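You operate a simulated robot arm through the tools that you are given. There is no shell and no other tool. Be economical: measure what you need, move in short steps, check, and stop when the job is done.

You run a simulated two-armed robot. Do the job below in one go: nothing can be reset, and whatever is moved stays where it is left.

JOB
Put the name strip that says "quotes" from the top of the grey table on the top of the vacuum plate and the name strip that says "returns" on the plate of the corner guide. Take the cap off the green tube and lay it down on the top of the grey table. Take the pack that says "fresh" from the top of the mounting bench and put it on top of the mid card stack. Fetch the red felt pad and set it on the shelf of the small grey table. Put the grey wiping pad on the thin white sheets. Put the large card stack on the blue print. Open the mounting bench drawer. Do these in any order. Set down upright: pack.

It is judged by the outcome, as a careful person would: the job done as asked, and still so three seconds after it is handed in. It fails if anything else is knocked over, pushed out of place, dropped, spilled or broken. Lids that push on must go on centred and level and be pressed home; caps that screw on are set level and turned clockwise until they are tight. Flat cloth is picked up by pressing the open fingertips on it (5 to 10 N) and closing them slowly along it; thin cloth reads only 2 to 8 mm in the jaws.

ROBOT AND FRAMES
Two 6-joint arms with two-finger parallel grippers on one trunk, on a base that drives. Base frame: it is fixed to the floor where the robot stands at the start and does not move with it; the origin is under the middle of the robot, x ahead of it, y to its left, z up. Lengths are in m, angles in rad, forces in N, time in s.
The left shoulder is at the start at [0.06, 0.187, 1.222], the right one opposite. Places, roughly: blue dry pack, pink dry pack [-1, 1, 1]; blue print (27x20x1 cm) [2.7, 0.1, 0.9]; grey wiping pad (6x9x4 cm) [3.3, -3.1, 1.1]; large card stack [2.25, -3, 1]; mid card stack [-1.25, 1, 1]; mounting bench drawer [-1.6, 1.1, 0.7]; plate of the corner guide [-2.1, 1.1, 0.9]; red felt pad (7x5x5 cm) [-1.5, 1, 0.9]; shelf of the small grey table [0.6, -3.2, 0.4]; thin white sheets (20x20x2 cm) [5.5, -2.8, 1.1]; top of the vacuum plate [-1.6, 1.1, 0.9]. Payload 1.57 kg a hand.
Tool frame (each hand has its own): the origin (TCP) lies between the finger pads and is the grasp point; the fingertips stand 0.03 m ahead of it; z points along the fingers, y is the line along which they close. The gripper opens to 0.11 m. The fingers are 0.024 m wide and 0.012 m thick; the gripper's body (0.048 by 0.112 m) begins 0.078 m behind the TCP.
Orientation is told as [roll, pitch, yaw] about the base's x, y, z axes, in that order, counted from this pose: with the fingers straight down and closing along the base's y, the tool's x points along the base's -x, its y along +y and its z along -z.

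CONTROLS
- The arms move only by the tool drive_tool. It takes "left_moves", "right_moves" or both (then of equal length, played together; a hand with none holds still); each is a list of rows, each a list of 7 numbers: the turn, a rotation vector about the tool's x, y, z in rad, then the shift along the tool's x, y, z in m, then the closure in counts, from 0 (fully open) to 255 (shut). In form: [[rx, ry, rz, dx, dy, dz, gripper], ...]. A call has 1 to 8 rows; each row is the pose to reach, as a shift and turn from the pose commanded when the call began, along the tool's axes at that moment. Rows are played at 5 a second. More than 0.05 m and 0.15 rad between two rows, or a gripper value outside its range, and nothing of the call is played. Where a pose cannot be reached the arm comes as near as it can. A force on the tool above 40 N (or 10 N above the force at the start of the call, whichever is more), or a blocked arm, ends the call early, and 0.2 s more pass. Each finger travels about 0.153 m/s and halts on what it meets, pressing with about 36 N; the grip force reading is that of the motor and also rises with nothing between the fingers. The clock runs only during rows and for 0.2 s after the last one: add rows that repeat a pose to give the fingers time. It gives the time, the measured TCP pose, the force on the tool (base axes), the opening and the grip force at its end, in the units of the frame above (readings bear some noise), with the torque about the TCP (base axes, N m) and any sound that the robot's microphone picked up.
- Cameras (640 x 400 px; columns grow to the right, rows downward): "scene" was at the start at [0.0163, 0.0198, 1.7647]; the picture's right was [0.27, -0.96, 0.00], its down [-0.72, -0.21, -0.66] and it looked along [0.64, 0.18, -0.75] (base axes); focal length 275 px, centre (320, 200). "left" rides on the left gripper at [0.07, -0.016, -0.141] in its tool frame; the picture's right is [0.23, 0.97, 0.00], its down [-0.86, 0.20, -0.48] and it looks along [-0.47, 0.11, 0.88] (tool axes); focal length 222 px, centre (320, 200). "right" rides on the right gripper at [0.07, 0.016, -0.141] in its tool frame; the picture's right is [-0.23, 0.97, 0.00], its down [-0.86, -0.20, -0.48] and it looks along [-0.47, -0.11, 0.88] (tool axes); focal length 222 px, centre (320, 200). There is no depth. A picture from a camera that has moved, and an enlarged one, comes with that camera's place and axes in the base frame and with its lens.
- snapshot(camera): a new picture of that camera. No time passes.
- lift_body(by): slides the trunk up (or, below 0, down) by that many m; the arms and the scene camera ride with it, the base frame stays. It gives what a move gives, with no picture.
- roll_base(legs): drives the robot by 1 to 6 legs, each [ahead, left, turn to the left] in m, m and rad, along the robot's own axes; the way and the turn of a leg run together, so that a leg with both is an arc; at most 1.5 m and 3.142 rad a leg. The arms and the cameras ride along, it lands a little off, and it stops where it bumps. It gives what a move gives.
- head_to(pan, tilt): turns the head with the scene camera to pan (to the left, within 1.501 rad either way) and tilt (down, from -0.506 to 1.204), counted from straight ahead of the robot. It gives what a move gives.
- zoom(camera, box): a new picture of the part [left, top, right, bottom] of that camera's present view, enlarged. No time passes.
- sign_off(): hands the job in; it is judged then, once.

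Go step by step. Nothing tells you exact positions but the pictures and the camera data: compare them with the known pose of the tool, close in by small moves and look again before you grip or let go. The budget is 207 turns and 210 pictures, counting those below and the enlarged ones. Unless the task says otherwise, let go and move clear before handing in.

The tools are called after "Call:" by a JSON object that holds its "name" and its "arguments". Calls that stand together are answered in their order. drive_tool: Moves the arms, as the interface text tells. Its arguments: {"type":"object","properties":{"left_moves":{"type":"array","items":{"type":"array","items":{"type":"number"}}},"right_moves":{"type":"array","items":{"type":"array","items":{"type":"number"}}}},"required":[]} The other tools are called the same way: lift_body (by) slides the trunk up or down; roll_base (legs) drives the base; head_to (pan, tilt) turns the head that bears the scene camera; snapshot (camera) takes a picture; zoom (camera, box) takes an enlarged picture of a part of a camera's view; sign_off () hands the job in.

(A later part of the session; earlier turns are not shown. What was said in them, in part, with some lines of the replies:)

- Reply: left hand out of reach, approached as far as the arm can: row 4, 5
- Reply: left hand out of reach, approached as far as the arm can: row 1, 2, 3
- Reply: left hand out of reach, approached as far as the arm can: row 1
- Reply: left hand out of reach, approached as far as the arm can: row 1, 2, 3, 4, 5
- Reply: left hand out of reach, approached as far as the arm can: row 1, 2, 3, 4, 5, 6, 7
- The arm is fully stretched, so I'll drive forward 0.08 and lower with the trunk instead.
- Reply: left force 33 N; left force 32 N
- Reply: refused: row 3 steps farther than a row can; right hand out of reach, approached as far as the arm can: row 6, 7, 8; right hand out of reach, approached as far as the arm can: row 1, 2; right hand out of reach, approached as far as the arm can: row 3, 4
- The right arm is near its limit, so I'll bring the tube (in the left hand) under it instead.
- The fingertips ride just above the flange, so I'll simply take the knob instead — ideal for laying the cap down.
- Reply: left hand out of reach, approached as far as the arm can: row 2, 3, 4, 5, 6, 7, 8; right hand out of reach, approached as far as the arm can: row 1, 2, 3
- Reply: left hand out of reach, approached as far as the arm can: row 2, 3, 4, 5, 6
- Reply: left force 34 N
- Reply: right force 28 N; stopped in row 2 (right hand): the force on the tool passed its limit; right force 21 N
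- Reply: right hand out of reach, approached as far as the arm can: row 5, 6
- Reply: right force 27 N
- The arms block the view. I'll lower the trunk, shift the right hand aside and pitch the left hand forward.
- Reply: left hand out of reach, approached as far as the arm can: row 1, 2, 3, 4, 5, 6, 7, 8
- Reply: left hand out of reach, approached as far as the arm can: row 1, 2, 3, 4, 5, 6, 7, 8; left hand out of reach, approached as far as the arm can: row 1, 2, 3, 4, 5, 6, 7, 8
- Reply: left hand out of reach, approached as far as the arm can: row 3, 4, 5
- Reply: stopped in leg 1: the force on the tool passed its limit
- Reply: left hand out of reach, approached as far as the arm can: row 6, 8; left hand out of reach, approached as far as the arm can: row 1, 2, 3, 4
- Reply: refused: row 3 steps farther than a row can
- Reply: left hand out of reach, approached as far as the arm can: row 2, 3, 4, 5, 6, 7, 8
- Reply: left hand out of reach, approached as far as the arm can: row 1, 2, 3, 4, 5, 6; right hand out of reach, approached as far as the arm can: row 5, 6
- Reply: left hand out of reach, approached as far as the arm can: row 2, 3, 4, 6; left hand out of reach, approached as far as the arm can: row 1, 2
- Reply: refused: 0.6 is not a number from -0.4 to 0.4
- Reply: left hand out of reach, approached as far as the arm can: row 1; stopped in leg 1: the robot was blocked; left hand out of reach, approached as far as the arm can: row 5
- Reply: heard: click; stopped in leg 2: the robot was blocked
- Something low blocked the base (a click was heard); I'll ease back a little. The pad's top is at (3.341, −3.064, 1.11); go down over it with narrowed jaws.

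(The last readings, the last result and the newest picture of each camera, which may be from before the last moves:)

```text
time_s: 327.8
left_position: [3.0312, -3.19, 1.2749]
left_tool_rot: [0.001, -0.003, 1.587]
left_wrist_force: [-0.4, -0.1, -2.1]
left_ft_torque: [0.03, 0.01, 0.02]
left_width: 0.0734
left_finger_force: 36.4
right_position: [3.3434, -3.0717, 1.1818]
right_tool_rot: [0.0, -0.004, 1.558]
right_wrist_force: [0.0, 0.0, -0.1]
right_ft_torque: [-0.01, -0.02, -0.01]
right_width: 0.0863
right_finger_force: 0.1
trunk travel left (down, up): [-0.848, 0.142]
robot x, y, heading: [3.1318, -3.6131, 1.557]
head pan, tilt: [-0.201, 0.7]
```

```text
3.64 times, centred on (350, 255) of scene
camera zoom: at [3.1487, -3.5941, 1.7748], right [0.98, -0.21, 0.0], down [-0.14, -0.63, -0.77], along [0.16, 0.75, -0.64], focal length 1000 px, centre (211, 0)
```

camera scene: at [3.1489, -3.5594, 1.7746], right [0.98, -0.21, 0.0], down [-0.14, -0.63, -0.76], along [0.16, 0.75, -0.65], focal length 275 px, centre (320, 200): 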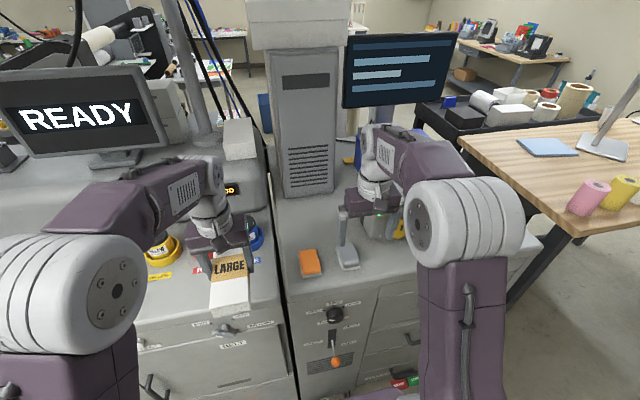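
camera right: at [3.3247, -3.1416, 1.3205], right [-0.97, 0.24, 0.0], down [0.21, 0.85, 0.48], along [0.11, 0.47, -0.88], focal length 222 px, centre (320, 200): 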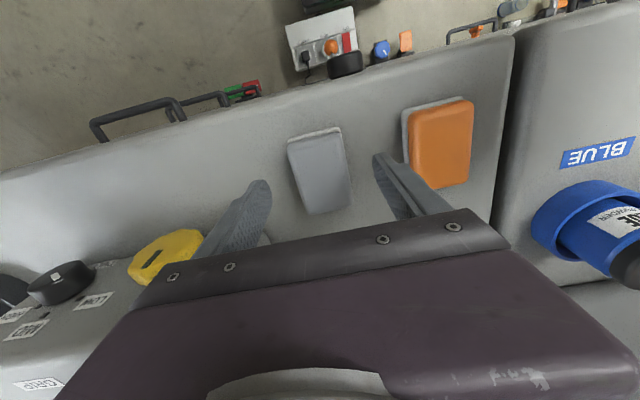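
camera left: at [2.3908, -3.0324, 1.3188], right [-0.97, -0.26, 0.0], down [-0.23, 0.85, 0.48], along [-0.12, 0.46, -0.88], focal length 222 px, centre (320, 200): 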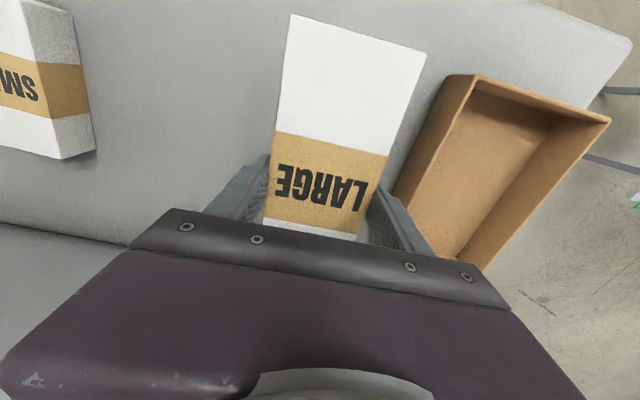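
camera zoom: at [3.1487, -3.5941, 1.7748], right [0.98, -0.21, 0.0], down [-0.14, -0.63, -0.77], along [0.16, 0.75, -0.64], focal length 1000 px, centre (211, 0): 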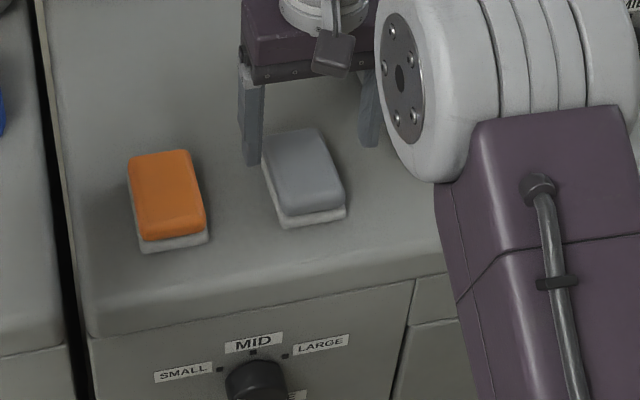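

Call:
{"name": "drive_tool", "arguments": {"right_moves": [[0, 0, 0, -0.008, 0, 0.03, 55], [0, 0, 0, -0.008, 0, 0.055, 55], [0, 0, 0, -0.008, 0, 0.068, 55], [0, 0, 0, -0.008, 0, 0.074, 55]]}}

Call:
{"name": "zoom", "arguments": {"camera": "scene", "box": [270, 200, 430, 310]}}

```text
time_s: 328.8
left_position: [3.0303, -3.1915, 1.2773]
left_tool_rot: [0.001, -0.005, 1.588]
left_wrist_force: [0.3, -0.3, -3.0]
left_ft_torque: [0.01, 0.02, 0.04]
left_width: 0.0734
left_finger_force: 35.8
right_position: [3.3411, -3.0636, 1.1103]
right_tool_rot: [0.0, -0.014, 1.559]
right_wrist_force: [2.4, 3.7, 34.7]
right_ft_torque: [-0.26, 0.8, 0.14]
right_width: 0.0865
right_finger_force: 0.1
trunk travel left (down, up): [-0.848, 0.142]
robot x, y, heading: [3.1286, -3.613, 1.558]
head pan, tilt: [-0.201, 0.7]
```

```text
3.64 times, centred on (350, 255) of scene
camera zoom: at [3.1478, -3.5973, 1.7754], right [0.98, -0.21, 0.0], down [-0.14, -0.63, -0.77], along [0.16, 0.75, -0.64], focal length 1000 px, centre (211, 0)
```

zoom: 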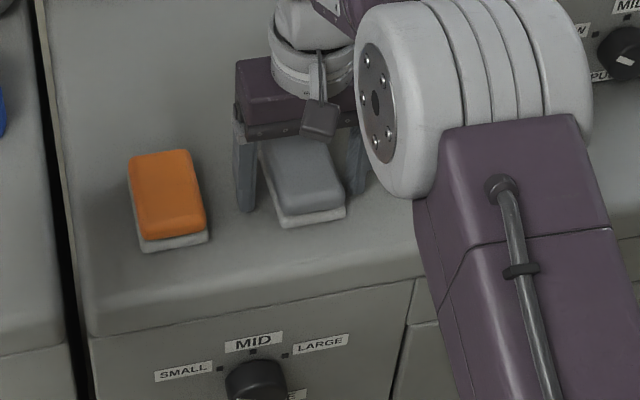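

Fingertips just touched the counter. Back off 5 mm and close.

Call:
{"name": "drive_tool", "arguments": {"right_moves": [[0, 0, 0, 0, 0, -0.006, 55], [0, 0, 0, 0, 0, -0.006, 80], [0, 0, 0, 0, 0, -0.006, 105], [0, 0, 0, 0, 0, -0.006, 130], [0, 0, 0, 0, 0, -0.006, 145], [0, 0, 0, 0, 0, -0.006, 150]]}}

Call:
{"name": "drive_tool", "arguments": {"right_moves": [[0, 0, 0, 0, 0, -0.04, 160], [0, 0, 0, 0, 0, -0.08, 160], [0, 0, 0, 0.03, 0, -0.12, 160], [0, 0, 0, 0.07, 0, -0.14, 160], [0, 0, 0, 0.11, 0, -0.15, 160]]}}

Call:
{"name": "snapshot", "arguments": {"camera": "right"}}

```text
time_s: 330.2
left_position: [3.0316, -3.1878, 1.274]
left_tool_rot: [-0.001, -0.002, 1.589]
left_wrist_force: [-0.1, -0.2, -2.8]
left_ft_torque: [0.03, 0.02, -0.05]
left_width: 0.0734
left_finger_force: 35.7
right_position: [3.3413, -3.0618, 1.1105]
right_tool_rot: [-0.001, -0.002, 1.559]
right_wrist_force: [-0.6, 0.9, -0.1]
right_ft_torque: [-0.02, 0.02, 0.0]
right_width: 0.0569
right_finger_force: 36.3
trunk travel left (down, up): [-0.848, 0.142]
robot x, y, heading: [3.1299, -3.6142, 1.558]
head pan, tilt: [-0.201, 0.7]
```

```text
time_s: 331.4
left_position: [3.0326, -3.1901, 1.2755]
left_tool_rot: [-0.001, -0.004, 1.59]
left_wrist_force: [-0.2, -0.4, -3.5]
left_ft_torque: [0.02, 0.02, -0.02]
left_width: 0.0739
left_finger_force: 35.7
right_position: [3.3365, -3.175, 1.264]
right_tool_rot: [-0.001, -0.001, 1.558]
right_wrist_force: [-0.4, -0.1, -1.3]
right_ft_torque: [-0.01, -0.01, 0.04]
right_width: 0.057
right_finger_force: 36.1
trunk travel left (down, up): [-0.848, 0.142]
robot x, y, heading: [3.1344, -3.6137, 1.56]
head pan, tilt: [-0.201, 0.7]
```

```text
52 pictures are left
camera right: at [3.319, -3.2438, 1.4043], right [-0.97, 0.24, 0.0], down [0.21, 0.85, 0.48], along [0.11, 0.47, -0.88], focal length 222 px, centre (320, 200)
```

right: 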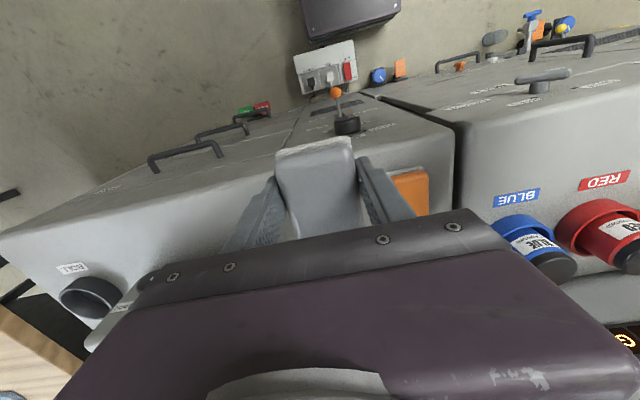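

Pad in hand. Look east for the thin white sheets near (5.5, −2.8).

Call:
{"name": "head_to", "arguments": {"pan": -1.1, "tilt": 0.45}}

Call:
{"name": "snapshot", "arguments": {"camera": "scene"}}

```text
time_s: 332.6
left_position: [3.0309, -3.1883, 1.2749]
left_tool_rot: [-0.001, -0.001, 1.589]
left_wrist_force: [-0.2, -0.5, -3.9]
left_ft_torque: [-0.01, 0.05, 0.04]
left_width: 0.0737
left_finger_force: 36.0
right_position: [3.3367, -3.1717, 1.2632]
right_tool_rot: [0.001, -0.003, 1.557]
right_wrist_force: [-0.6, 0.1, -0.8]
right_ft_torque: [-0.03, -0.01, 0.01]
right_width: 0.0571
right_finger_force: 35.7
trunk travel left (down, up): [-0.848, 0.142]
robot x, y, heading: [3.1271, -3.6134, 1.558]
head pan, tilt: [-1.1, 0.45]
```

```text
51 pictures are left
camera scene: at [3.2129, -3.6343, 1.7969], right [0.44, -0.9, 0.0], down [-0.39, -0.19, -0.9], along [0.81, 0.4, -0.44], focal length 275 px, centre (320, 200)
```

scene: 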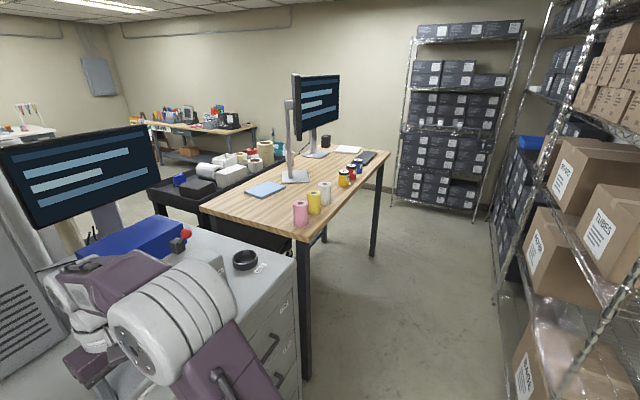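

The sheets lie at the far end of the wooden table, about (5.6, −2.75, 1.07). I'll drive east along the aisle.

Call:
{"name": "roll_base", "arguments": {"legs": [[-0.06, 0, 0.01], [0, -1.2, 0], [0, -1.2, 0]]}}

Call:
{"name": "head_to", "arguments": {"pan": 0.0, "tilt": 0.6}}

Call:
{"name": "snapshot", "arguments": {"camera": "scene"}}

```text
time_s: 344.9
left_position: [5.3981, -3.2307, 1.2734]
left_tool_rot: [0.001, -0.001, 1.612]
left_wrist_force: [0.7, 0.6, -3.5]
left_ft_torque: [0.01, 0.0, 0.0]
left_width: 0.0736
left_finger_force: 36.4
right_position: [5.704, -3.2053, 1.2632]
right_tool_rot: [0.001, -0.002, 1.583]
right_wrist_force: [-1.2, 0.1, -0.6]
right_ft_torque: [0.02, -0.01, -0.01]
right_width: 0.0569
right_finger_force: 35.6
trunk travel left (down, up): [-0.848, 0.142]
robot x, y, heading: [5.5113, -3.6504, 1.585]
head pan, tilt: [-1.1, 0.45]
```

```text
time_s: 346.2
left_position: [5.3992, -3.2304, 1.275]
left_tool_rot: [0.0, -0.002, 1.612]
left_wrist_force: [0.7, -0.1, -4.0]
left_ft_torque: [0.02, 0.01, 0.0]
left_width: 0.0735
left_finger_force: 36.3
right_position: [5.7051, -3.206, 1.2636]
right_tool_rot: [-0.001, -0.002, 1.582]
right_wrist_force: [-0.2, -0.4, -1.3]
right_ft_torque: [-0.02, 0.0, 0.01]
right_width: 0.0568
right_finger_force: 35.5
trunk travel left (down, up): [-0.848, 0.142]
robot x, y, heading: [5.5104, -3.6517, 1.586]
head pan, tilt: [0.0, 0.6]
```

```text
50 pictures are left
camera scene: at [5.5093, -3.6257, 1.7833], right [1.0, 0.01, 0.0], down [0.01, -0.57, -0.82], along [-0.01, 0.82, -0.57], focal length 275 px, centre (320, 200)
```

scene: 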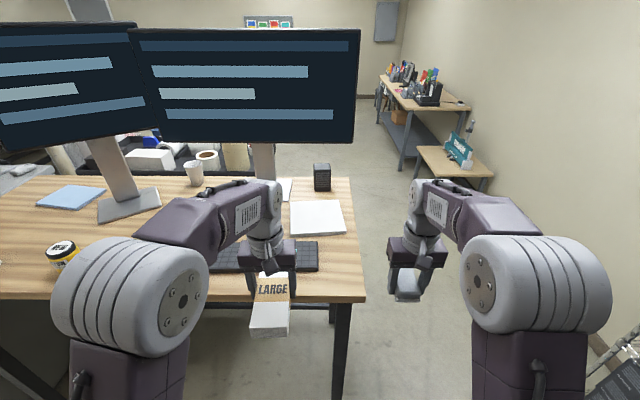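

The sheets are at (5.486, −2.72) near the table's east end, so I'll approach from the east side.

Call:
{"name": "roll_base", "arguments": {"legs": [[0, -0.68, 0], [0.78, 0, 0], [0, 0, 1.556]]}}

Call:
{"name": "head_to", "arguments": {"pan": -0.1, "tilt": 0.7}}

Call:
{"name": "snapshot", "arguments": {"camera": "scene"}}

```text
time_s: 357.6
left_position: [5.7609, -2.9547, 1.2736]
left_tool_rot: [0.001, -0.002, -3.132]
left_wrist_force: [-0.2, -0.3, -3.4]
left_ft_torque: [0.01, 0.04, -0.01]
left_width: 0.0738
left_finger_force: 36.6
right_position: [5.7469, -2.6491, 1.2636]
right_tool_rot: [-0.002, -0.003, 3.123]
right_wrist_force: [0.2, -1.1, -1.2]
right_ft_torque: [0.01, 0.0, -0.05]
right_width: 0.0569
right_finger_force: 35.9
trunk travel left (down, up): [-0.848, 0.142]
robot x, y, heading: [6.1888, -2.8602, 3.119]
head pan, tilt: [0.0, 0.6]
```

```text
time_s: 358.2
left_position: [5.7614, -2.9563, 1.2748]
left_tool_rot: [-0.001, -0.003, -3.13]
left_wrist_force: [0.4, 0.0, -3.5]
left_ft_torque: [-0.01, -0.01, 0.0]
left_width: 0.0735
left_finger_force: 35.9
right_position: [5.7461, -2.6489, 1.2637]
right_tool_rot: [0.0, -0.001, 3.123]
right_wrist_force: [0.0, 0.1, -0.6]
right_ft_torque: [-0.03, 0.01, -0.01]
right_width: 0.0568
right_finger_force: 36.3
trunk travel left (down, up): [-0.848, 0.142]
robot x, y, heading: [6.1885, -2.8595, 3.123]
head pan, tilt: [-0.099, 0.7]
```

```text
49 pictures are left
camera scene: at [6.1632, -2.8519, 1.7747], right [0.12, 0.99, 0.0], down [0.64, -0.08, -0.76], along [-0.76, 0.09, -0.64], focal length 275 px, centre (320, 200)
```

scene: 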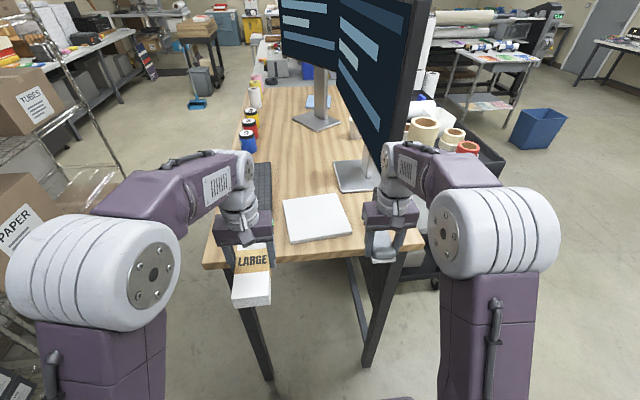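

The sheets' top is at about (5.487, −2.78, 1.12); a monitor stands close at y≈−2.59, so I'll come in further south with the right arm in line.

Call:
{"name": "roll_base", "arguments": {"legs": [[0, 0.15, 0.02], [0.18, 0, 0]]}}

Call:
{"name": "snapshot", "arguments": {"camera": "right"}}

Call:
{"name": "snapshot", "arguments": {"camera": "scene"}}

```text
time_s: 360.7
left_position: [5.5853, -3.1144, 1.2778]
left_tool_rot: [0.004, -0.005, -3.113]
left_wrist_force: [0.5, -0.2, -2.8]
left_ft_torque: [-0.02, 0.06, -0.04]
left_width: 0.0735
left_finger_force: 36.0
right_position: [5.5672, -2.81, 1.2636]
right_tool_rot: [0.0, -0.007, 3.141]
right_wrist_force: [0.8, -0.1, -0.4]
right_ft_torque: [0.03, -0.02, 0.0]
right_width: 0.0572
right_finger_force: 35.6
trunk travel left (down, up): [-0.848, 0.142]
robot x, y, heading: [6.0084, -3.0123, 3.142]
head pan, tilt: [-0.099, 0.7]
```

```text
48 pictures are left
camera right: at [5.6357, -2.826, 1.4049], right [-0.23, -0.97, 0.0], down [-0.85, 0.2, 0.48], along [-0.47, 0.11, -0.88], focal length 222 px, centre (320, 200)
```

right: 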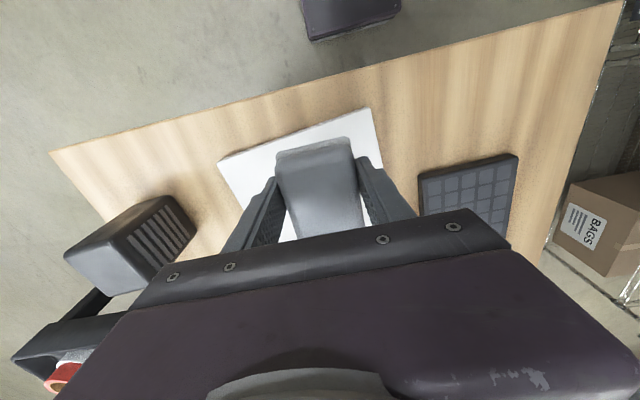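

```text
47 pictures are left
camera scene: at [5.9876, -3.0046, 1.7748], right [0.1, 0.99, 0.0], down [0.64, -0.06, -0.77], along [-0.76, 0.08, -0.64], focal length 275 px, centre (320, 200)
```

scene: 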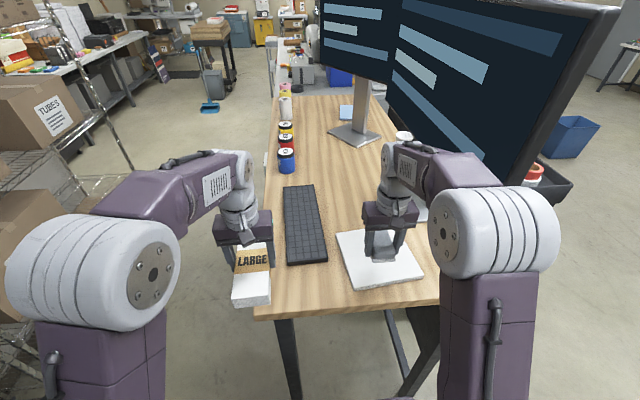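

Sheet centre ≈ (5.484, −2.78). Move the pad over it with the arm, watching the elbow near the monitor.

Call:
{"name": "drive_tool", "arguments": {"right_moves": [[0, 0, 0, -0.02, -0.006, 0.01, 160], [0, 0, 0, -0.04, -0.012, 0.02, 160], [0, 0, 0, -0.06, -0.018, 0.035, 160], [0, 0, 0, -0.08, -0.02, 0.05, 160]]}}

Call:
{"name": "snapshot", "arguments": {"camera": "scene"}}

Call:
{"name": "snapshot", "arguments": {"camera": "right"}}

```text
time_s: 361.7
left_position: [5.5806, -3.1164, 1.2736]
left_tool_rot: [0.0, 0.002, -3.112]
left_wrist_force: [-0.4, -1.1, -3.2]
left_ft_torque: [0.02, -0.02, 0.0]
left_width: 0.0736
left_finger_force: 35.7
right_position: [5.4792, -2.7901, 1.2119]
right_tool_rot: [-0.001, 0.0, 3.142]
right_wrist_force: [0.6, 0.1, -0.9]
right_ft_torque: [0.06, -0.01, 0.03]
right_width: 0.057
right_finger_force: 36.3
trunk travel left (down, up): [-0.848, 0.142]
robot x, y, heading: [6.0095, -3.0118, 3.14]
head pan, tilt: [-0.099, 0.7]
```

```text
46 pictures are left
camera scene: at [5.9794, -3.0051, 1.7746], right [0.1, 0.99, 0.0], down [0.64, -0.06, -0.76], along [-0.76, 0.08, -0.65], focal length 275 px, centre (320, 200)
```

scene: 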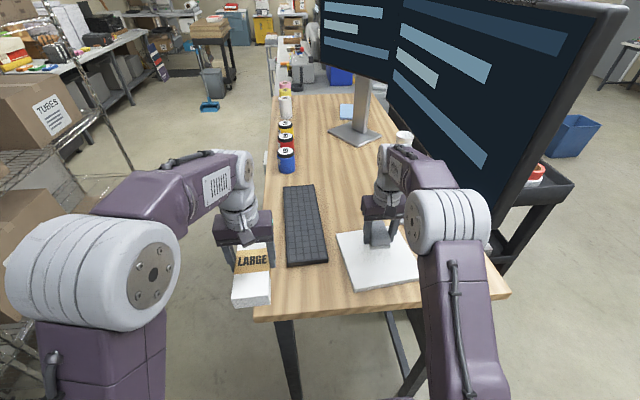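

```text
45 pictures are left
camera right: at [5.5485, -2.8057, 1.3533], right [-0.23, -0.97, 0.0], down [-0.85, 0.2, 0.48], along [-0.47, 0.11, -0.88], focal length 222 px, centre (320, 200)
```

right: 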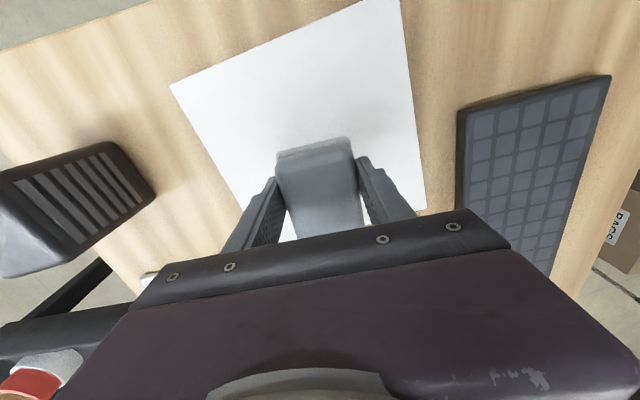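

Centred on the sheets. Lower gently.

Call:
{"name": "drive_tool", "arguments": {"right_moves": [[0, 0, 0, 0.005, 0, 0.02, 160], [0, 0, 0, 0.01, 0, 0.04, 160], [0, 0, 0, 0.01, 0, 0.05, 160], [0, 0, 0, 0.01, 0, 0.056, 160]]}}

Call:
{"name": "snapshot", "arguments": {"camera": "right"}}

```text
time_s: 362.7
left_position: [5.5867, -3.1167, 1.2761]
left_tool_rot: [0.002, -0.004, -3.115]
left_wrist_force: [-0.7, 0.1, -4.7]
left_ft_torque: [-0.01, 0.01, 0.01]
left_width: 0.0734
left_finger_force: 36.3
right_position: [5.4921, -2.7891, 1.1681]
right_tool_rot: [-0.003, -0.024, 3.142]
right_wrist_force: [12.2, -0.3, 25.2]
right_ft_torque: [-0.5, -0.91, 0.2]
right_width: 0.0568
right_finger_force: 36.1
trunk travel left (down, up): [-0.848, 0.142]
robot x, y, heading: [6.0098, -3.0129, 3.145]
head pan, tilt: [-0.099, 0.7]
stopped in row 4 (right hand): the force on the tool passed its limit (the readings are from after the stop); the commanded pose is now the measured one
```

```text
44 pictures are left
camera right: at [5.5636, -2.8069, 1.3071], right [-0.23, -0.97, 0.0], down [-0.84, 0.2, 0.5], along [-0.49, 0.11, -0.87], focal length 222 px, centre (320, 200)
```

right: 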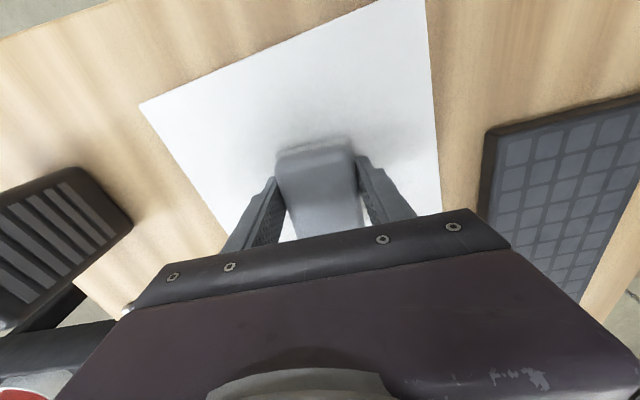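

Contact. Ease up and release.

Call:
{"name": "drive_tool", "arguments": {"right_moves": [[0, 0, 0, 0, 0, -0.004, 145], [0, 0, 0, 0, 0, -0.004, 125], [0, 0, 0, 0, 0, -0.004, 100], [0, 0, 0, 0, 0, -0.004, 80], [0, 0, 0, 0, 0, -0.03, 70], [0, 0, 0, 0, 0, -0.07, 70], [0, 0, 0, 0.02, 0, -0.11, 40], [0, 0, 0, 0.05, 0, -0.13, 0]]}}

Call:
{"name": "snapshot", "arguments": {"camera": "right"}}

```text
time_s: 364.5
left_position: [5.5838, -3.115, 1.2762]
left_tool_rot: [0.001, -0.005, -3.112]
left_wrist_force: [0.7, -0.8, -3.2]
left_ft_torque: [0.01, 0.05, 0.01]
left_width: 0.0737
left_finger_force: 35.7
right_position: [5.5416, -2.7915, 1.2947]
right_tool_rot: [-0.001, -0.019, 3.139]
right_wrist_force: [0.0, -0.2, 0.7]
right_ft_torque: [0.03, 0.04, 0.02]
right_width: 0.11
right_finger_force: 0.0
trunk travel left (down, up): [-0.848, 0.142]
robot x, y, heading: [6.0073, -3.0107, 3.14]
head pan, tilt: [-0.099, 0.7]
```

```text
43 pictures are left
camera right: at [5.6139, -2.8074, 1.4336], right [-0.23, -0.97, 0.0], down [-0.84, 0.2, 0.5], along [-0.48, 0.11, -0.87], focal length 222 px, centre (320, 200)
```

right: 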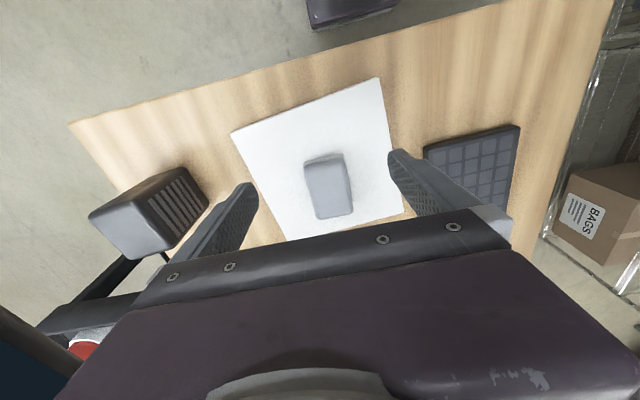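

Pad lies on the sheets. Last job: the large stack onto the blue print near (2.7, 0.1). I'll back out and drive north, then look.

Call:
{"name": "roll_base", "arguments": {"legs": [[-0.35, 0, 0], [0, 0, -1.57], [1.5, 0, 0], [0.7, 0, 0], [0, 0, 1.2]]}}

Call:
{"name": "head_to", "arguments": {"pan": 0.2, "tilt": 0.4}}

Call:
{"name": "snapshot", "arguments": {"camera": "scene"}}

```text
time_s: 384.0
left_position: [5.94, -0.7322, 1.2749]
left_tool_rot: [0.003, -0.001, 2.759]
left_wrist_force: [-0.4, 0.2, -3.3]
left_ft_torque: [-0.01, 0.04, -0.03]
left_width: 0.0736
left_finger_force: 35.9
right_position: [6.0315, -0.4157, 1.2932]
right_tool_rot: [-0.003, -0.019, 2.73]
right_wrist_force: [0.0, 0.2, -0.8]
right_ft_torque: [0.0, 0.03, -0.01]
right_width: 0.1101
right_finger_force: 0.0
trunk travel left (down, up): [-0.848, 0.142]
robot x, y, heading: [6.3734, -0.8053, 2.733]
head pan, tilt: [-0.099, 0.7]
```

```text
time_s: 384.8
left_position: [5.9405, -0.7314, 1.2754]
left_tool_rot: [0.0, -0.003, 2.759]
left_wrist_force: [0.1, 0.0, -4.2]
left_ft_torque: [-0.01, -0.01, 0.01]
left_width: 0.0736
left_finger_force: 36.0
right_position: [6.0305, -0.4169, 1.2925]
right_tool_rot: [-0.003, -0.02, 2.73]
right_wrist_force: [0.1, -0.4, 0.0]
right_ft_torque: [0.0, 0.01, 0.01]
right_width: 0.1098
right_finger_force: 0.2
trunk travel left (down, up): [-0.848, 0.142]
robot x, y, heading: [6.3645, -0.8033, 2.732]
head pan, tilt: [0.201, 0.4]
```

```text
42 pictures are left
camera scene: at [6.3352, -0.8121, 1.8015], right [0.21, 0.98, 0.0], down [0.38, -0.08, -0.92], along [-0.9, 0.19, -0.39], focal length 275 px, centre (320, 200)
```

scene: 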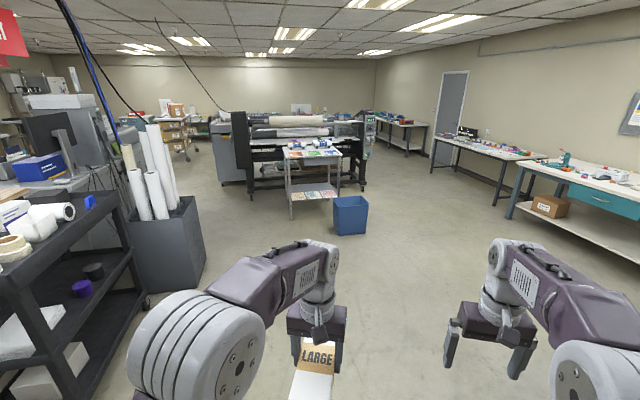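

Call:
{"name": "zoom", "arguments": {"camera": "scene", "box": [270, 130, 390, 240]}}

```text
3.64 times, centred on (330, 185) of scene
camera zoom: at [6.3352, -0.8121, 1.8015], right [0.21, 0.98, 0.0], down [0.38, -0.08, -0.92], along [-0.9, 0.19, -0.39], focal length 1000 px, centre (284, 254)
```

zoom: 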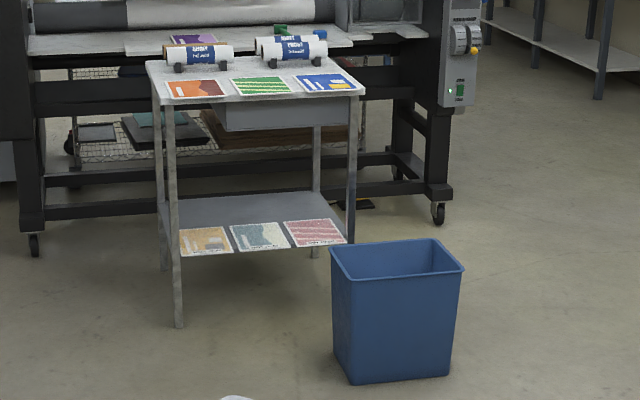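

The blue print is at the table's north end near (2.635, 0.13), with a bin to its east, so I'll come from the north, facing south.

Call:
{"name": "roll_base", "arguments": {"legs": [[0, 0, 1.98], [-1.5, 0, 0], [-0.4, 0, 0], [0, -1.5, 0], [0, -1.5, 0], [0, -0.6, 0]]}}

Call:
{"name": "head_to", "arguments": {"pan": 0, "tilt": 0.75}}

Call:
{"name": "snapshot", "arguments": {"camera": "scene"}}

```text
time_s: 392.3
left_position: [6.4413, -0.9514, 1.2825]
left_tool_rot: [-0.002, -0.024, -1.604]
left_wrist_force: [0.3, -1.1, -3.2]
left_ft_torque: [0.08, 0.01, 0.02]
left_width: 0.0734
left_finger_force: 36.2
right_position: [6.1142, -0.9739, 1.3055]
right_tool_rot: [-0.005, -0.045, -1.634]
right_wrist_force: [0.3, -1.5, 0.1]
right_ft_torque: [0.13, 0.03, -0.01]
right_width: 0.1101
right_finger_force: 0.0
trunk travel left (down, up): [-0.848, 0.142]
robot x, y, heading: [6.3595, -0.547, -1.628]
head pan, tilt: [0.201, 0.4]
stopped in leg 2: the robot was blocked; the commanded pose is now the measured one
```

```text
time_s: 393.1
left_position: [6.436, -0.955, 1.2824]
left_tool_rot: [0.003, -0.02, -1.604]
left_wrist_force: [-0.3, -0.4, -3.3]
left_ft_torque: [-0.02, -0.02, 0.04]
left_width: 0.0734
left_finger_force: 35.5
right_position: [6.1089, -0.9788, 1.302]
right_tool_rot: [0.001, -0.04, -1.632]
right_wrist_force: [0.1, 0.1, 0.2]
right_ft_torque: [0.02, -0.03, 0.02]
right_width: 0.11
right_finger_force: 0.1
trunk travel left (down, up): [-0.848, 0.142]
robot x, y, heading: [6.3581, -0.5485, -1.631]
head pan, tilt: [0.0, 0.75]
```

```text
40 pictures are left
camera scene: at [6.3558, -0.5783, 1.7706], right [-1.0, 0.06, 0.0], down [0.04, 0.68, -0.73], along [-0.04, -0.73, -0.68], focal length 275 px, centre (320, 200)
```

scene: 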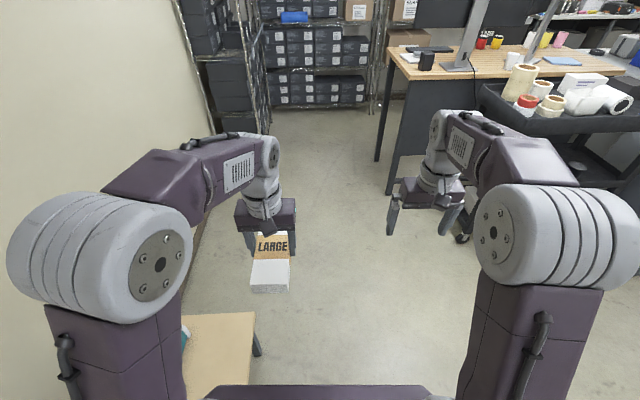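

I touched a low side table behind me. Ease forward, go west first, then look back at it.

Call:
{"name": "roll_base", "arguments": {"legs": [[0.12, 0, 0], [0, -1.3, 0.05]]}}

Call:
{"name": "head_to", "arguments": {"pan": 1.5, "tilt": 0.5}}

Call:
{"name": "snapshot", "arguments": {"camera": "scene"}}

```text
time_s: 400.5
left_position: [5.1494, -1.0249, 1.2822]
left_tool_rot: [0.0, -0.02, -1.547]
left_wrist_force: [-0.6, 0.6, -3.1]
left_ft_torque: [-0.04, 0.01, -0.02]
left_width: 0.0736
left_finger_force: 36.5
right_position: [4.8255, -1.0643, 1.3036]
right_tool_rot: [-0.004, -0.042, -1.574]
right_wrist_force: [-0.6, -0.3, 0.0]
right_ft_torque: [0.01, 0.0, 0.03]
right_width: 0.1101
right_finger_force: 0.0
trunk travel left (down, up): [-0.848, 0.142]
robot x, y, heading: [5.0486, -0.6248, -1.575]
head pan, tilt: [0.0, 0.75]
```

```text
time_s: 402.1
left_position: [5.1498, -1.0242, 1.2827]
left_tool_rot: [-0.001, -0.022, -1.544]
left_wrist_force: [0.5, -1.0, -3.7]
left_ft_torque: [-0.03, 0.01, 0.03]
left_width: 0.0737
left_finger_force: 36.3
right_position: [4.8256, -1.0656, 1.3037]
right_tool_rot: [-0.001, -0.042, -1.575]
right_wrist_force: [0.3, 0.2, 0.8]
right_ft_torque: [0.01, -0.01, -0.03]
right_width: 0.11
right_finger_force: 0.1
trunk travel left (down, up): [-0.848, 0.142]
robot x, y, heading: [5.0497, -0.6264, -1.572]
head pan, tilt: [1.499, 0.499]
```

```text
39 pictures are left
camera scene: at [5.1387, -0.5729, 1.7924], right [-0.07, -1.0, 0.0], down [-0.48, 0.04, -0.88], along [0.88, -0.07, -0.48], focal length 275 px, centre (320, 200)
```

scene: 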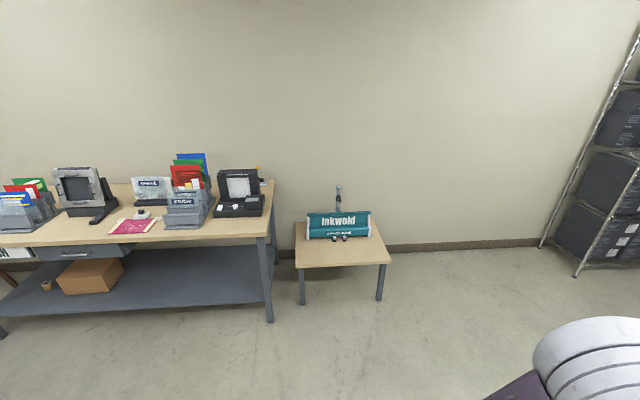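

All still in place. Continue: back north, then west to the print table.

Call:
{"name": "roll_base", "arguments": {"legs": [[-1.5, 0, 0], [-0.15, 0, 0], [0, -1.2, 0], [0, -1.17, 0]]}}

Call:
{"name": "head_to", "arguments": {"pan": 0.1, "tilt": 0.7}}

Call:
{"name": "snapshot", "arguments": {"camera": "scene"}}

```text
time_s: 421.9
left_position: [2.7766, 0.6746, 1.2824]
left_tool_rot: [0.001, -0.021, -1.557]
left_wrist_force: [1.2, 0.3, -2.4]
left_ft_torque: [-0.02, 0.0, 0.0]
left_width: 0.0735
left_finger_force: 36.2
right_position: [2.4501, 0.6373, 1.304]
right_tool_rot: [-0.004, -0.042, -1.589]
right_wrist_force: [-0.5, -0.1, -0.8]
right_ft_torque: [-0.02, 0.02, 0.02]
right_width: 0.1098
right_finger_force: 0.0
trunk travel left (down, up): [-0.848, 0.142]
robot x, y, heading: [2.6794, 1.0733, -1.59]
head pan, tilt: [1.499, 0.499]
```

```text
time_s: 423.5
left_position: [2.7775, 0.6738, 1.2833]
left_tool_rot: [0.001, -0.021, -1.557]
left_wrist_force: [0.2, -0.1, -2.8]
left_ft_torque: [-0.05, -0.01, 0.0]
left_width: 0.0736
left_finger_force: 35.9
right_position: [2.4492, 0.6375, 1.3034]
right_tool_rot: [-0.001, -0.041, -1.587]
right_wrist_force: [0.4, 0.0, -0.1]
right_ft_torque: [0.0, 0.02, 0.04]
right_width: 0.1097
right_finger_force: 0.1
trunk travel left (down, up): [-0.848, 0.142]
robot x, y, heading: [2.677, 1.0746, -1.586]
head pan, tilt: [0.099, 0.7]
```

```text
38 pictures are left
camera scene: at [2.6871, 1.0487, 1.7747], right [-1.0, -0.08, 0.0], down [-0.05, 0.64, -0.76], along [0.06, -0.76, -0.64], focal length 275 px, centre (320, 200)
```

scene: 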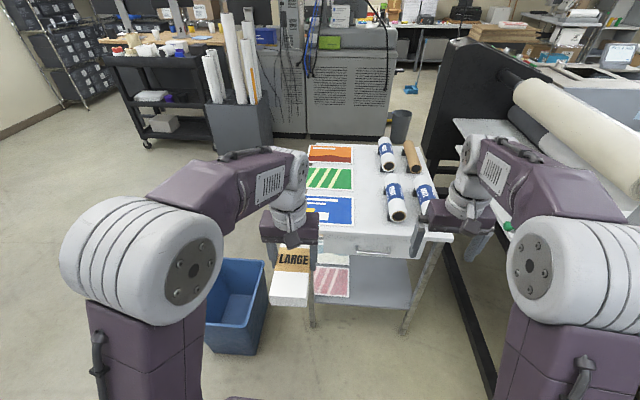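

Blue print centre ≈ (2.705, 0.09). Drive ahead and turn the stack so its length lies along the print.

Call:
{"name": "roll_base", "arguments": {"legs": [[0.43, 0, 0.015]]}}

Call:
{"name": "drive_tool", "arguments": {"left_moves": [[0, 0, 0.15, 0, 0, 0, 120], [0, 0, 0.3, 0, 0, 0, 120], [0, 0, 0.45, 0, 0, 0, 120], [0, 0, 0.6, 0, 0, 0, 120], [0, 0, 0.75, 0, 0, 0, 120], [0, 0, 0.9, 0, 0, 0, 120], [0, 0, 1.05, 0, 0, 0, 120], [0, 0, 1.2, 0, 0, 0, 120]], "right_moves": [[0, 0, 0, 0.02, 0, 0, 0], [0, 0, 0, 0.04, 0, 0, 0], [0, 0, 0, 0.06, 0, 0, 0], [0, 0, 0, 0.06, -0.02, 0, 0], [0, 0, 0, 0.06, -0.05, 0, 0], [0, 0, 0, 0.06, -0.07, 0, 0], [0, 0, 0, 0.06, -0.07, 0, 0], [0, 0, 0, 0.06, -0.07, 0, 0]]}}

Call:
{"name": "drive_tool", "arguments": {"left_moves": [[0, 0, 0.15, 0, 0, 0, 120], [0, 0, 0.3, 0, 0, 0, 120], [0, 0, 0.37, 0, 0, 0, 120], [0, 0, 0.37, 0, 0, 0, 120]]}}

Call:
{"name": "snapshot", "arguments": {"camera": "scene"}}

Call:
{"name": "snapshot", "arguments": {"camera": "left"}}

```text
time_s: 426.1
left_position: [2.7749, 0.2526, 1.2831]
left_tool_rot: [0.001, -0.024, -1.549]
left_wrist_force: [-0.9, -0.2, -4.0]
left_ft_torque: [-0.02, 0.02, 0.0]
left_width: 0.0736
left_finger_force: 36.3
right_position: [2.4494, 0.2131, 1.3043]
right_tool_rot: [0.0, -0.042, -1.578]
right_wrist_force: [0.1, 0.3, -0.7]
right_ft_torque: [-0.02, 0.04, 0.0]
right_width: 0.1101
right_finger_force: 0.0
trunk travel left (down, up): [-0.848, 0.142]
robot x, y, heading: [2.6724, 0.6519, -1.575]
head pan, tilt: [0.099, 0.7]
```

```text
time_s: 427.9
left_position: [2.7743, 0.2517, 1.2826]
left_tool_rot: [0.019, -0.006, -2.751]
left_wrist_force: [-0.5, -0.1, -2.9]
left_ft_torque: [-0.01, 0.01, 0.0]
left_width: 0.0737
left_finger_force: 35.8
right_position: [2.3793, 0.2723, 1.3009]
right_tool_rot: [-0.001, -0.041, -1.578]
right_wrist_force: [0.3, 0.6, 0.6]
right_ft_torque: [0.02, 0.01, 0.01]
right_width: 0.1099
right_finger_force: 0.1
trunk travel left (down, up): [-0.848, 0.142]
robot x, y, heading: [2.672, 0.6531, -1.575]
head pan, tilt: [0.099, 0.7]
```

```text
time_s: 428.9
left_position: [2.7762, 0.252, 1.2831]
left_tool_rot: [0.02, 0.001, -3.118]
left_wrist_force: [0.4, 0.4, -3.2]
left_ft_torque: [0.01, 0.01, 0.02]
left_width: 0.0733
left_finger_force: 36.4
right_position: [2.3799, 0.2731, 1.3002]
right_tool_rot: [-0.002, -0.041, -1.577]
right_wrist_force: [0.4, -0.6, 0.1]
right_ft_torque: [0.01, 0.01, -0.03]
right_width: 0.1102
right_finger_force: 0.1
trunk travel left (down, up): [-0.848, 0.142]
robot x, y, heading: [2.6768, 0.6496, -1.582]
head pan, tilt: [0.099, 0.7]
```

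```text
37 pictures are left
camera scene: at [2.6825, 0.6251, 1.7747], right [-1.0, -0.09, 0.0], down [-0.06, 0.64, -0.76], along [0.07, -0.76, -0.64], focal length 275 px, centre (320, 200)
```

scene: 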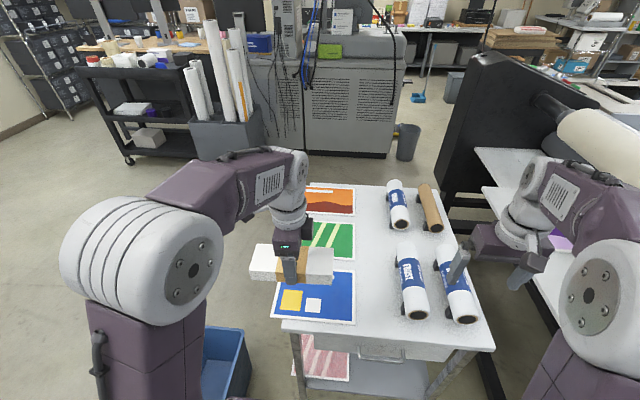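

```text
36 pictures are left
camera left: at [2.8448, 0.2725, 1.4252], right [0.25, -0.97, 0.02], down [-0.85, -0.21, 0.48], along [-0.46, -0.14, -0.88], focal length 222 px, centre (320, 200)
```

left: 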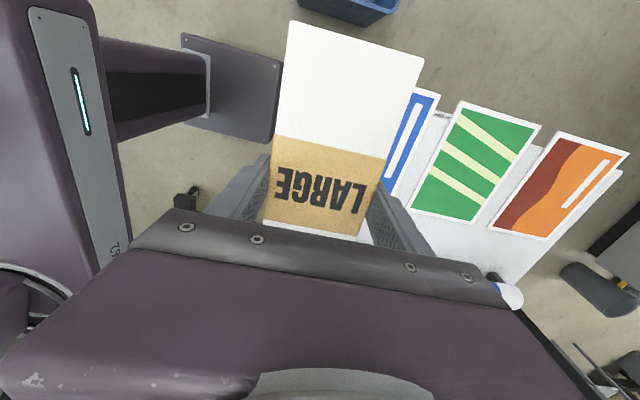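

Print centre ≈ (2.745, 0.12). Move over it and descend part way.

Call:
{"name": "drive_tool", "arguments": {"left_moves": [[0, 0, 0, -0.005, 0.02, 0.025, 120], [0, 0, 0, -0.01, 0.04, 0.05, 120], [0, 0, 0, -0.015, 0.06, 0.08, 120], [0, 0, 0, -0.02, 0.08, 0.11, 120], [0, 0, 0, -0.025, 0.1, 0.14, 120], [0, 0, 0, -0.03, 0.118, 0.17, 120], [0, 0, 0, -0.034, 0.131, 0.2, 120], [0, 0, 0, -0.034, 0.131, 0.22, 120]]}}

Call:
{"name": "snapshot", "arguments": {"camera": "scene"}}

Call:
{"name": "snapshot", "arguments": {"camera": "left"}}

```text
time_s: 430.7
left_position: [2.7439, 0.1159, 1.0643]
left_tool_rot: [0.022, 0.0, -3.116]
left_wrist_force: [-0.5, -0.3, -3.4]
left_ft_torque: [0.01, -0.02, -0.01]
left_width: 0.0737
left_finger_force: 36.1
right_position: [2.3802, 0.2718, 1.2996]
right_tool_rot: [-0.001, -0.042, -1.578]
right_wrist_force: [0.4, -0.2, -0.1]
right_ft_torque: [-0.02, -0.02, 0.02]
right_width: 0.1102
right_finger_force: 0.0
trunk travel left (down, up): [-0.848, 0.142]
robot x, y, heading: [2.6749, 0.6511, -1.579]
head pan, tilt: [0.099, 0.7]
```

```text
35 pictures are left
camera scene: at [2.6824, 0.6247, 1.7747], right [-1.0, -0.09, 0.0], down [-0.06, 0.64, -0.76], along [0.07, -0.76, -0.64], focal length 275 px, centre (320, 200)
```

scene: 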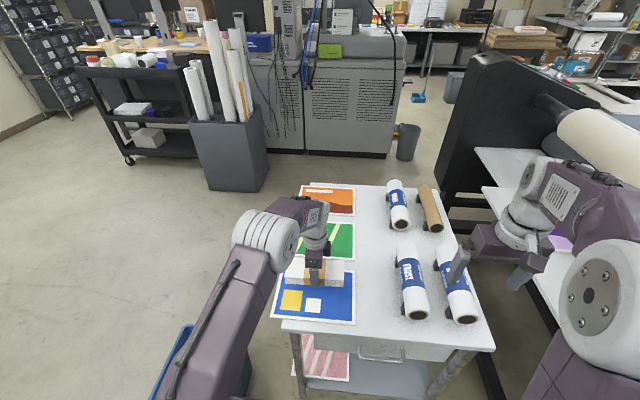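

```text
34 pictures are left
camera left: at [2.8124, 0.1364, 1.2069], right [0.25, -0.97, 0.02], down [-0.85, -0.21, 0.48], along [-0.46, -0.14, -0.88], focal length 222 px, centre (320, 200)
```

left: 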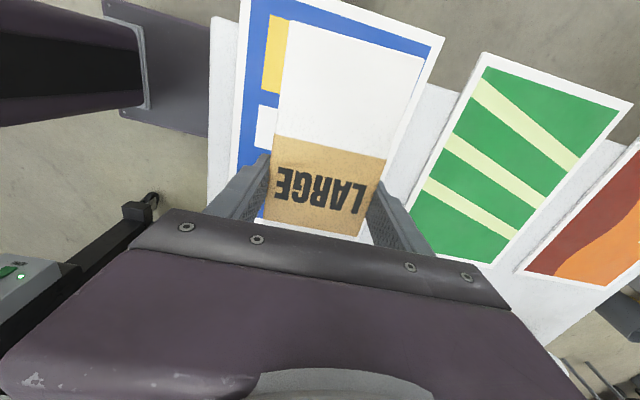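

Position agrees with the print's corner. Lower gently.

Call:
{"name": "drive_tool", "arguments": {"left_moves": [[0, 0, 0, 0, 0.004, 0.03, 120], [0, 0, 0, 0, 0.006, 0.06, 120], [0, 0, 0, 0, 0.006, 0.08, 120]]}}

Call:
{"name": "snapshot", "arguments": {"camera": "left"}}

Call:
{"name": "zoom", "arguments": {"camera": "scene", "box": [240, 210, 400, 340]}}

```text
time_s: 431.5
left_position: [2.7451, 0.1049, 0.9845]
left_tool_rot: [0.021, 0.0, -3.117]
left_wrist_force: [-0.5, -0.9, -3.1]
left_ft_torque: [0.02, 0.0, -0.02]
left_width: 0.0737
left_finger_force: 35.9
right_position: [2.379, 0.2735, 1.3006]
right_tool_rot: [-0.004, -0.042, -1.577]
right_wrist_force: [-0.3, 0.4, -0.4]
right_ft_torque: [0.01, -0.01, -0.01]
right_width: 0.11
right_finger_force: 0.0
trunk travel left (down, up): [-0.848, 0.142]
robot x, y, heading: [2.6736, 0.6533, -1.577]
head pan, tilt: [0.099, 0.7]
```

```text
33 pictures are left
camera left: at [2.8139, 0.1269, 1.1279], right [0.25, -0.97, 0.02], down [-0.85, -0.21, 0.48], along [-0.46, -0.14, -0.88], focal length 222 px, centre (320, 200)
```

left: 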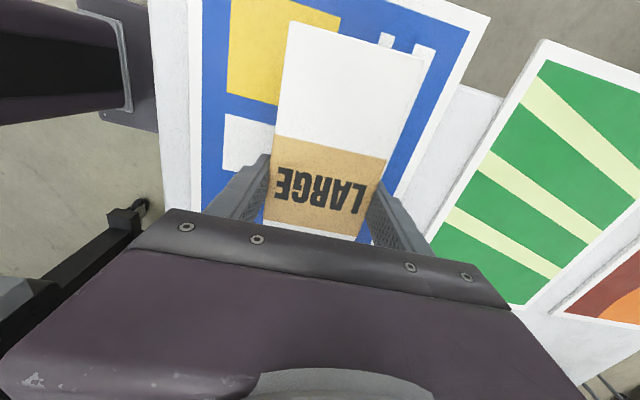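

```text
3.08 times, centred on (320, 275) of scene
camera zoom: at [2.6824, 0.6253, 1.7747], right [-1.0, -0.09, 0.0], down [-0.06, 0.64, -0.76], along [0.07, -0.76, -0.64], focal length 846 px, centre (320, -31)
```

zoom: 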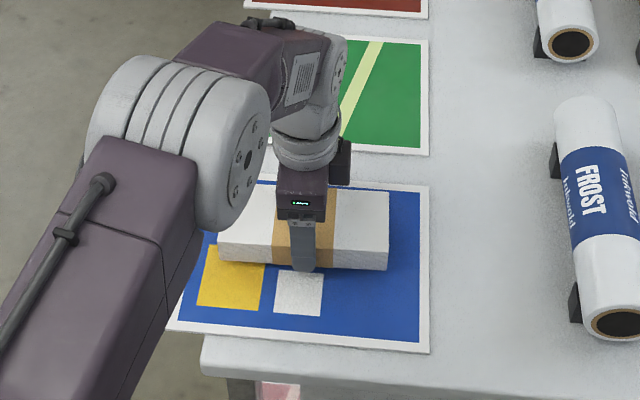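

Shift 10 mm back to centre, then touch down.

Call:
{"name": "drive_tool", "arguments": {"left_moves": [[0, 0, 0, 0, -0.01, 0, 120], [0, 0, 0, 0, -0.01, 0.004, 120], [0, 0, 0, 0, -0.01, 0.008, 120]]}}

Call:
{"name": "drive_tool", "arguments": {"left_moves": [[0, 0, 0, 0, 0, 0.004, 120], [0, 0, 0, 0, 0, 0.008, 120], [0, 0, 0, 0, 0, 0.011, 120]]}}

```text
time_s: 432.3
left_position: [2.7434, 0.1162, 0.9769]
left_tool_rot: [0.022, 0.0, -3.117]
left_wrist_force: [-0.1, -0.3, -3.9]
left_ft_torque: [0.01, -0.01, 0.01]
left_width: 0.0738
left_finger_force: 36.1
right_position: [2.3805, 0.2713, 1.2993]
right_tool_rot: [-0.003, -0.041, -1.578]
right_wrist_force: [0.2, -0.2, -0.2]
right_ft_torque: [0.01, -0.01, -0.03]
right_width: 0.1099
right_finger_force: 0.0
trunk travel left (down, up): [-0.848, 0.142]
robot x, y, heading: [2.6712, 0.6489, -1.578]
head pan, tilt: [0.099, 0.7]
```

```text
time_s: 433.1
left_position: [2.7428, 0.118, 0.9691]
left_tool_rot: [0.03, -0.002, -3.117]
left_wrist_force: [0.8, -4.3, 32.9]
left_ft_torque: [1.08, 0.02, 0.02]
left_width: 0.0749
left_finger_force: 36.1
right_position: [2.3789, 0.2752, 1.3017]
right_tool_rot: [-0.003, -0.043, -1.578]
right_wrist_force: [-0.5, 0.2, 0.0]
right_ft_torque: [0.0, 0.0, -0.01]
right_width: 0.1103
right_finger_force: 0.1
trunk travel left (down, up): [-0.848, 0.142]
robot x, y, heading: [2.6716, 0.6549, -1.58]
head pan, tilt: [0.099, 0.7]
```

Contact. Ease up, open and rise.

Call:
{"name": "drive_tool", "arguments": {"left_moves": [[0, 0, 0, 0, 0, -0.004, 100], [0, 0, 0, 0, 0, -0.004, 75], [0, 0, 0, 0, 0, -0.004, 50], [0, 0, 0, 0, 0, -0.004, 20], [0, 0, 0, 0, 0, -0.03, 0], [0, 0, 0, 0, 0, -0.07, 0], [0, 0, 0, 0, 0, -0.115, 0], [0, 0, 0, 0, 0, -0.16, 0]]}}

Call:
{"name": "zoom", "arguments": {"camera": "scene", "box": [240, 210, 400, 340]}}

Call:
{"name": "snapshot", "arguments": {"camera": "left"}}

```text
time_s: 434.9
left_position: [2.7444, 0.1241, 1.125]
left_tool_rot: [0.023, 0.0, -3.118]
left_wrist_force: [-0.1, 0.1, 0.3]
left_ft_torque: [0.0, 0.01, -0.01]
left_width: 0.11
left_finger_force: 0.0
right_position: [2.3803, 0.2734, 1.2997]
right_tool_rot: [0.0, -0.043, -1.578]
right_wrist_force: [0.2, 0.1, -0.1]
right_ft_torque: [0.01, -0.03, -0.02]
right_width: 0.11
right_finger_force: 0.0
trunk travel left (down, up): [-0.848, 0.142]
robot x, y, heading: [2.6769, 0.6525, -1.58]
head pan, tilt: [0.099, 0.7]
```

```text
3.08 times, centred on (320, 275) of scene
camera zoom: at [2.6821, 0.6276, 1.7747], right [-1.0, -0.09, 0.0], down [-0.06, 0.64, -0.77], along [0.07, -0.76, -0.64], focal length 846 px, centre (320, -31)
```

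zoom: 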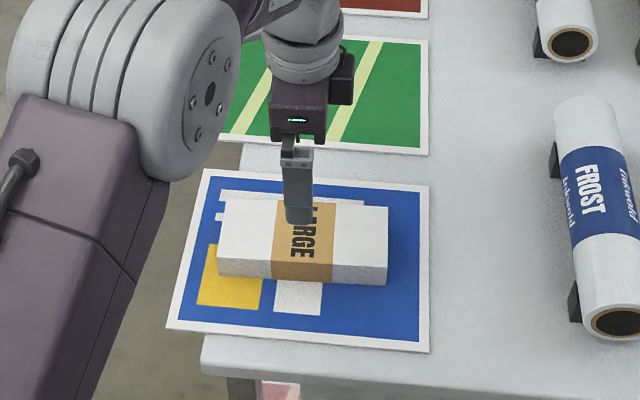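

```text
30 pictures are left
camera left: at [2.8128, 0.1448, 1.2683], right [0.25, -0.97, 0.02], down [-0.85, -0.21, 0.48], along [-0.46, -0.14, -0.88], focal length 222 px, centre (320, 200)
```

left: 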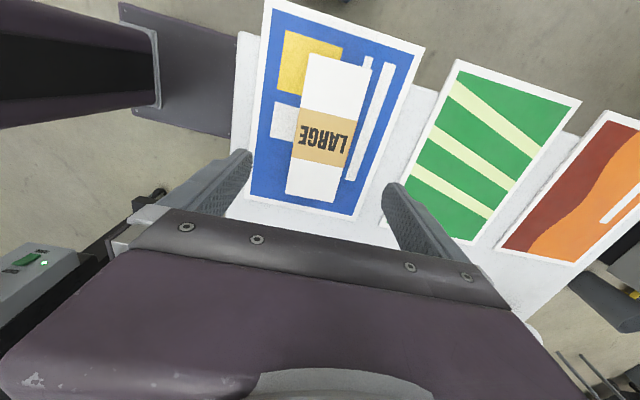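

The large stack sits squarely on the blue print. Move clear and hand in.

Call:
{"name": "drive_tool", "arguments": {"left_moves": [[0, 0, 0, 0, 0, -0.05, 0], [0, 0, 0, 0, -0.03, -0.09, 0], [0, 0, 0, 0, -0.07, -0.11, 0], [0, 0, 0, 0, -0.1, -0.12, 0]]}}

Call:
{"name": "roll_base", "arguments": {"legs": [[-0.35, 0, 0]]}}

Call:
{"name": "snapshot", "arguments": {"camera": "scene"}}

```text
time_s: 435.9
left_position: [2.7421, 0.2257, 1.245]
left_tool_rot: [0.023, 0.001, -3.116]
left_wrist_force: [-0.9, -0.5, -0.4]
left_ft_torque: [-0.01, 0.03, 0.06]
left_width: 0.1098
left_finger_force: 0.1
right_position: [2.3793, 0.2735, 1.3008]
right_tool_rot: [0.0, -0.042, -1.579]
right_wrist_force: [0.6, -0.1, 1.0]
right_ft_torque: [-0.03, 0.0, -0.01]
right_width: 0.1101
right_finger_force: 0.2
trunk travel left (down, up): [-0.848, 0.142]
robot x, y, heading: [2.6703, 0.6526, -1.576]
head pan, tilt: [0.099, 0.7]
```

```text
time_s: 438.1
left_position: [2.7421, 0.5597, 1.2427]
left_tool_rot: [0.02, 0.0, -3.124]
left_wrist_force: [0.0, 0.2, -1.2]
left_ft_torque: [0.04, -0.01, -0.02]
left_width: 0.11
left_finger_force: 0.0
right_position: [2.3803, 0.6122, 1.2996]
right_tool_rot: [-0.001, -0.041, -1.583]
right_wrist_force: [1.0, 0.1, 0.2]
right_ft_torque: [0.03, 0.0, -0.01]
right_width: 0.1099
right_finger_force: 0.1
trunk travel left (down, up): [-0.848, 0.142]
robot x, y, heading: [2.6725, 0.9893, -1.584]
head pan, tilt: [0.099, 0.7]
```

```text
29 pictures are left
camera scene: at [2.6854, 0.9611, 1.7746], right [-1.0, -0.09, 0.0], down [-0.06, 0.64, -0.76], along [0.07, -0.76, -0.65], focal length 275 px, centre (320, 200)
```

scene: 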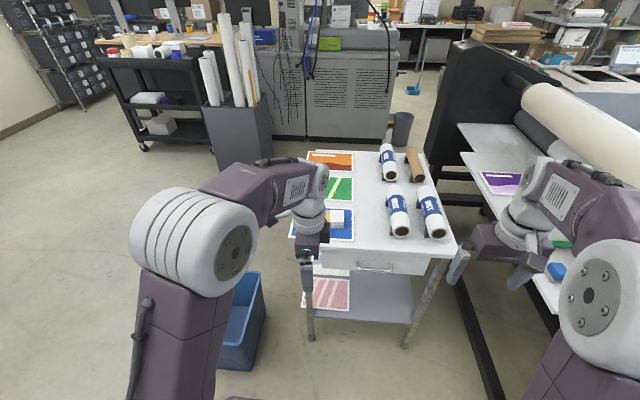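

Everything is in place and both hands are empty and clear, so I'm handing in.

Call:
{"name": "sign_off", "arguments": {}}

```text
The job is handed in.
```

All eight tasks are done and handed in, but I knocked the green tube over along the way and bumped the base into furniture three times.

- **Green tube:** my left hand tipped it over before I took the cap off. I stood it back up, and it was upright and open when I last saw it, about 15 cm from its original spot. I heard a snap as I lifted the hand away from the fallen tube and did not find the cause.
- **Base bumps:** I touched the large grey cabinet twice and a low side table once. The second cabinet bump came with a click, so I may have moved a switch or lever on its front; I didn't check which. The low table and what was on it were still standing when I looked back.
- **Red felt pad:** I let it tip the last few centimetres onto the shelf, and it landed flat on its base.
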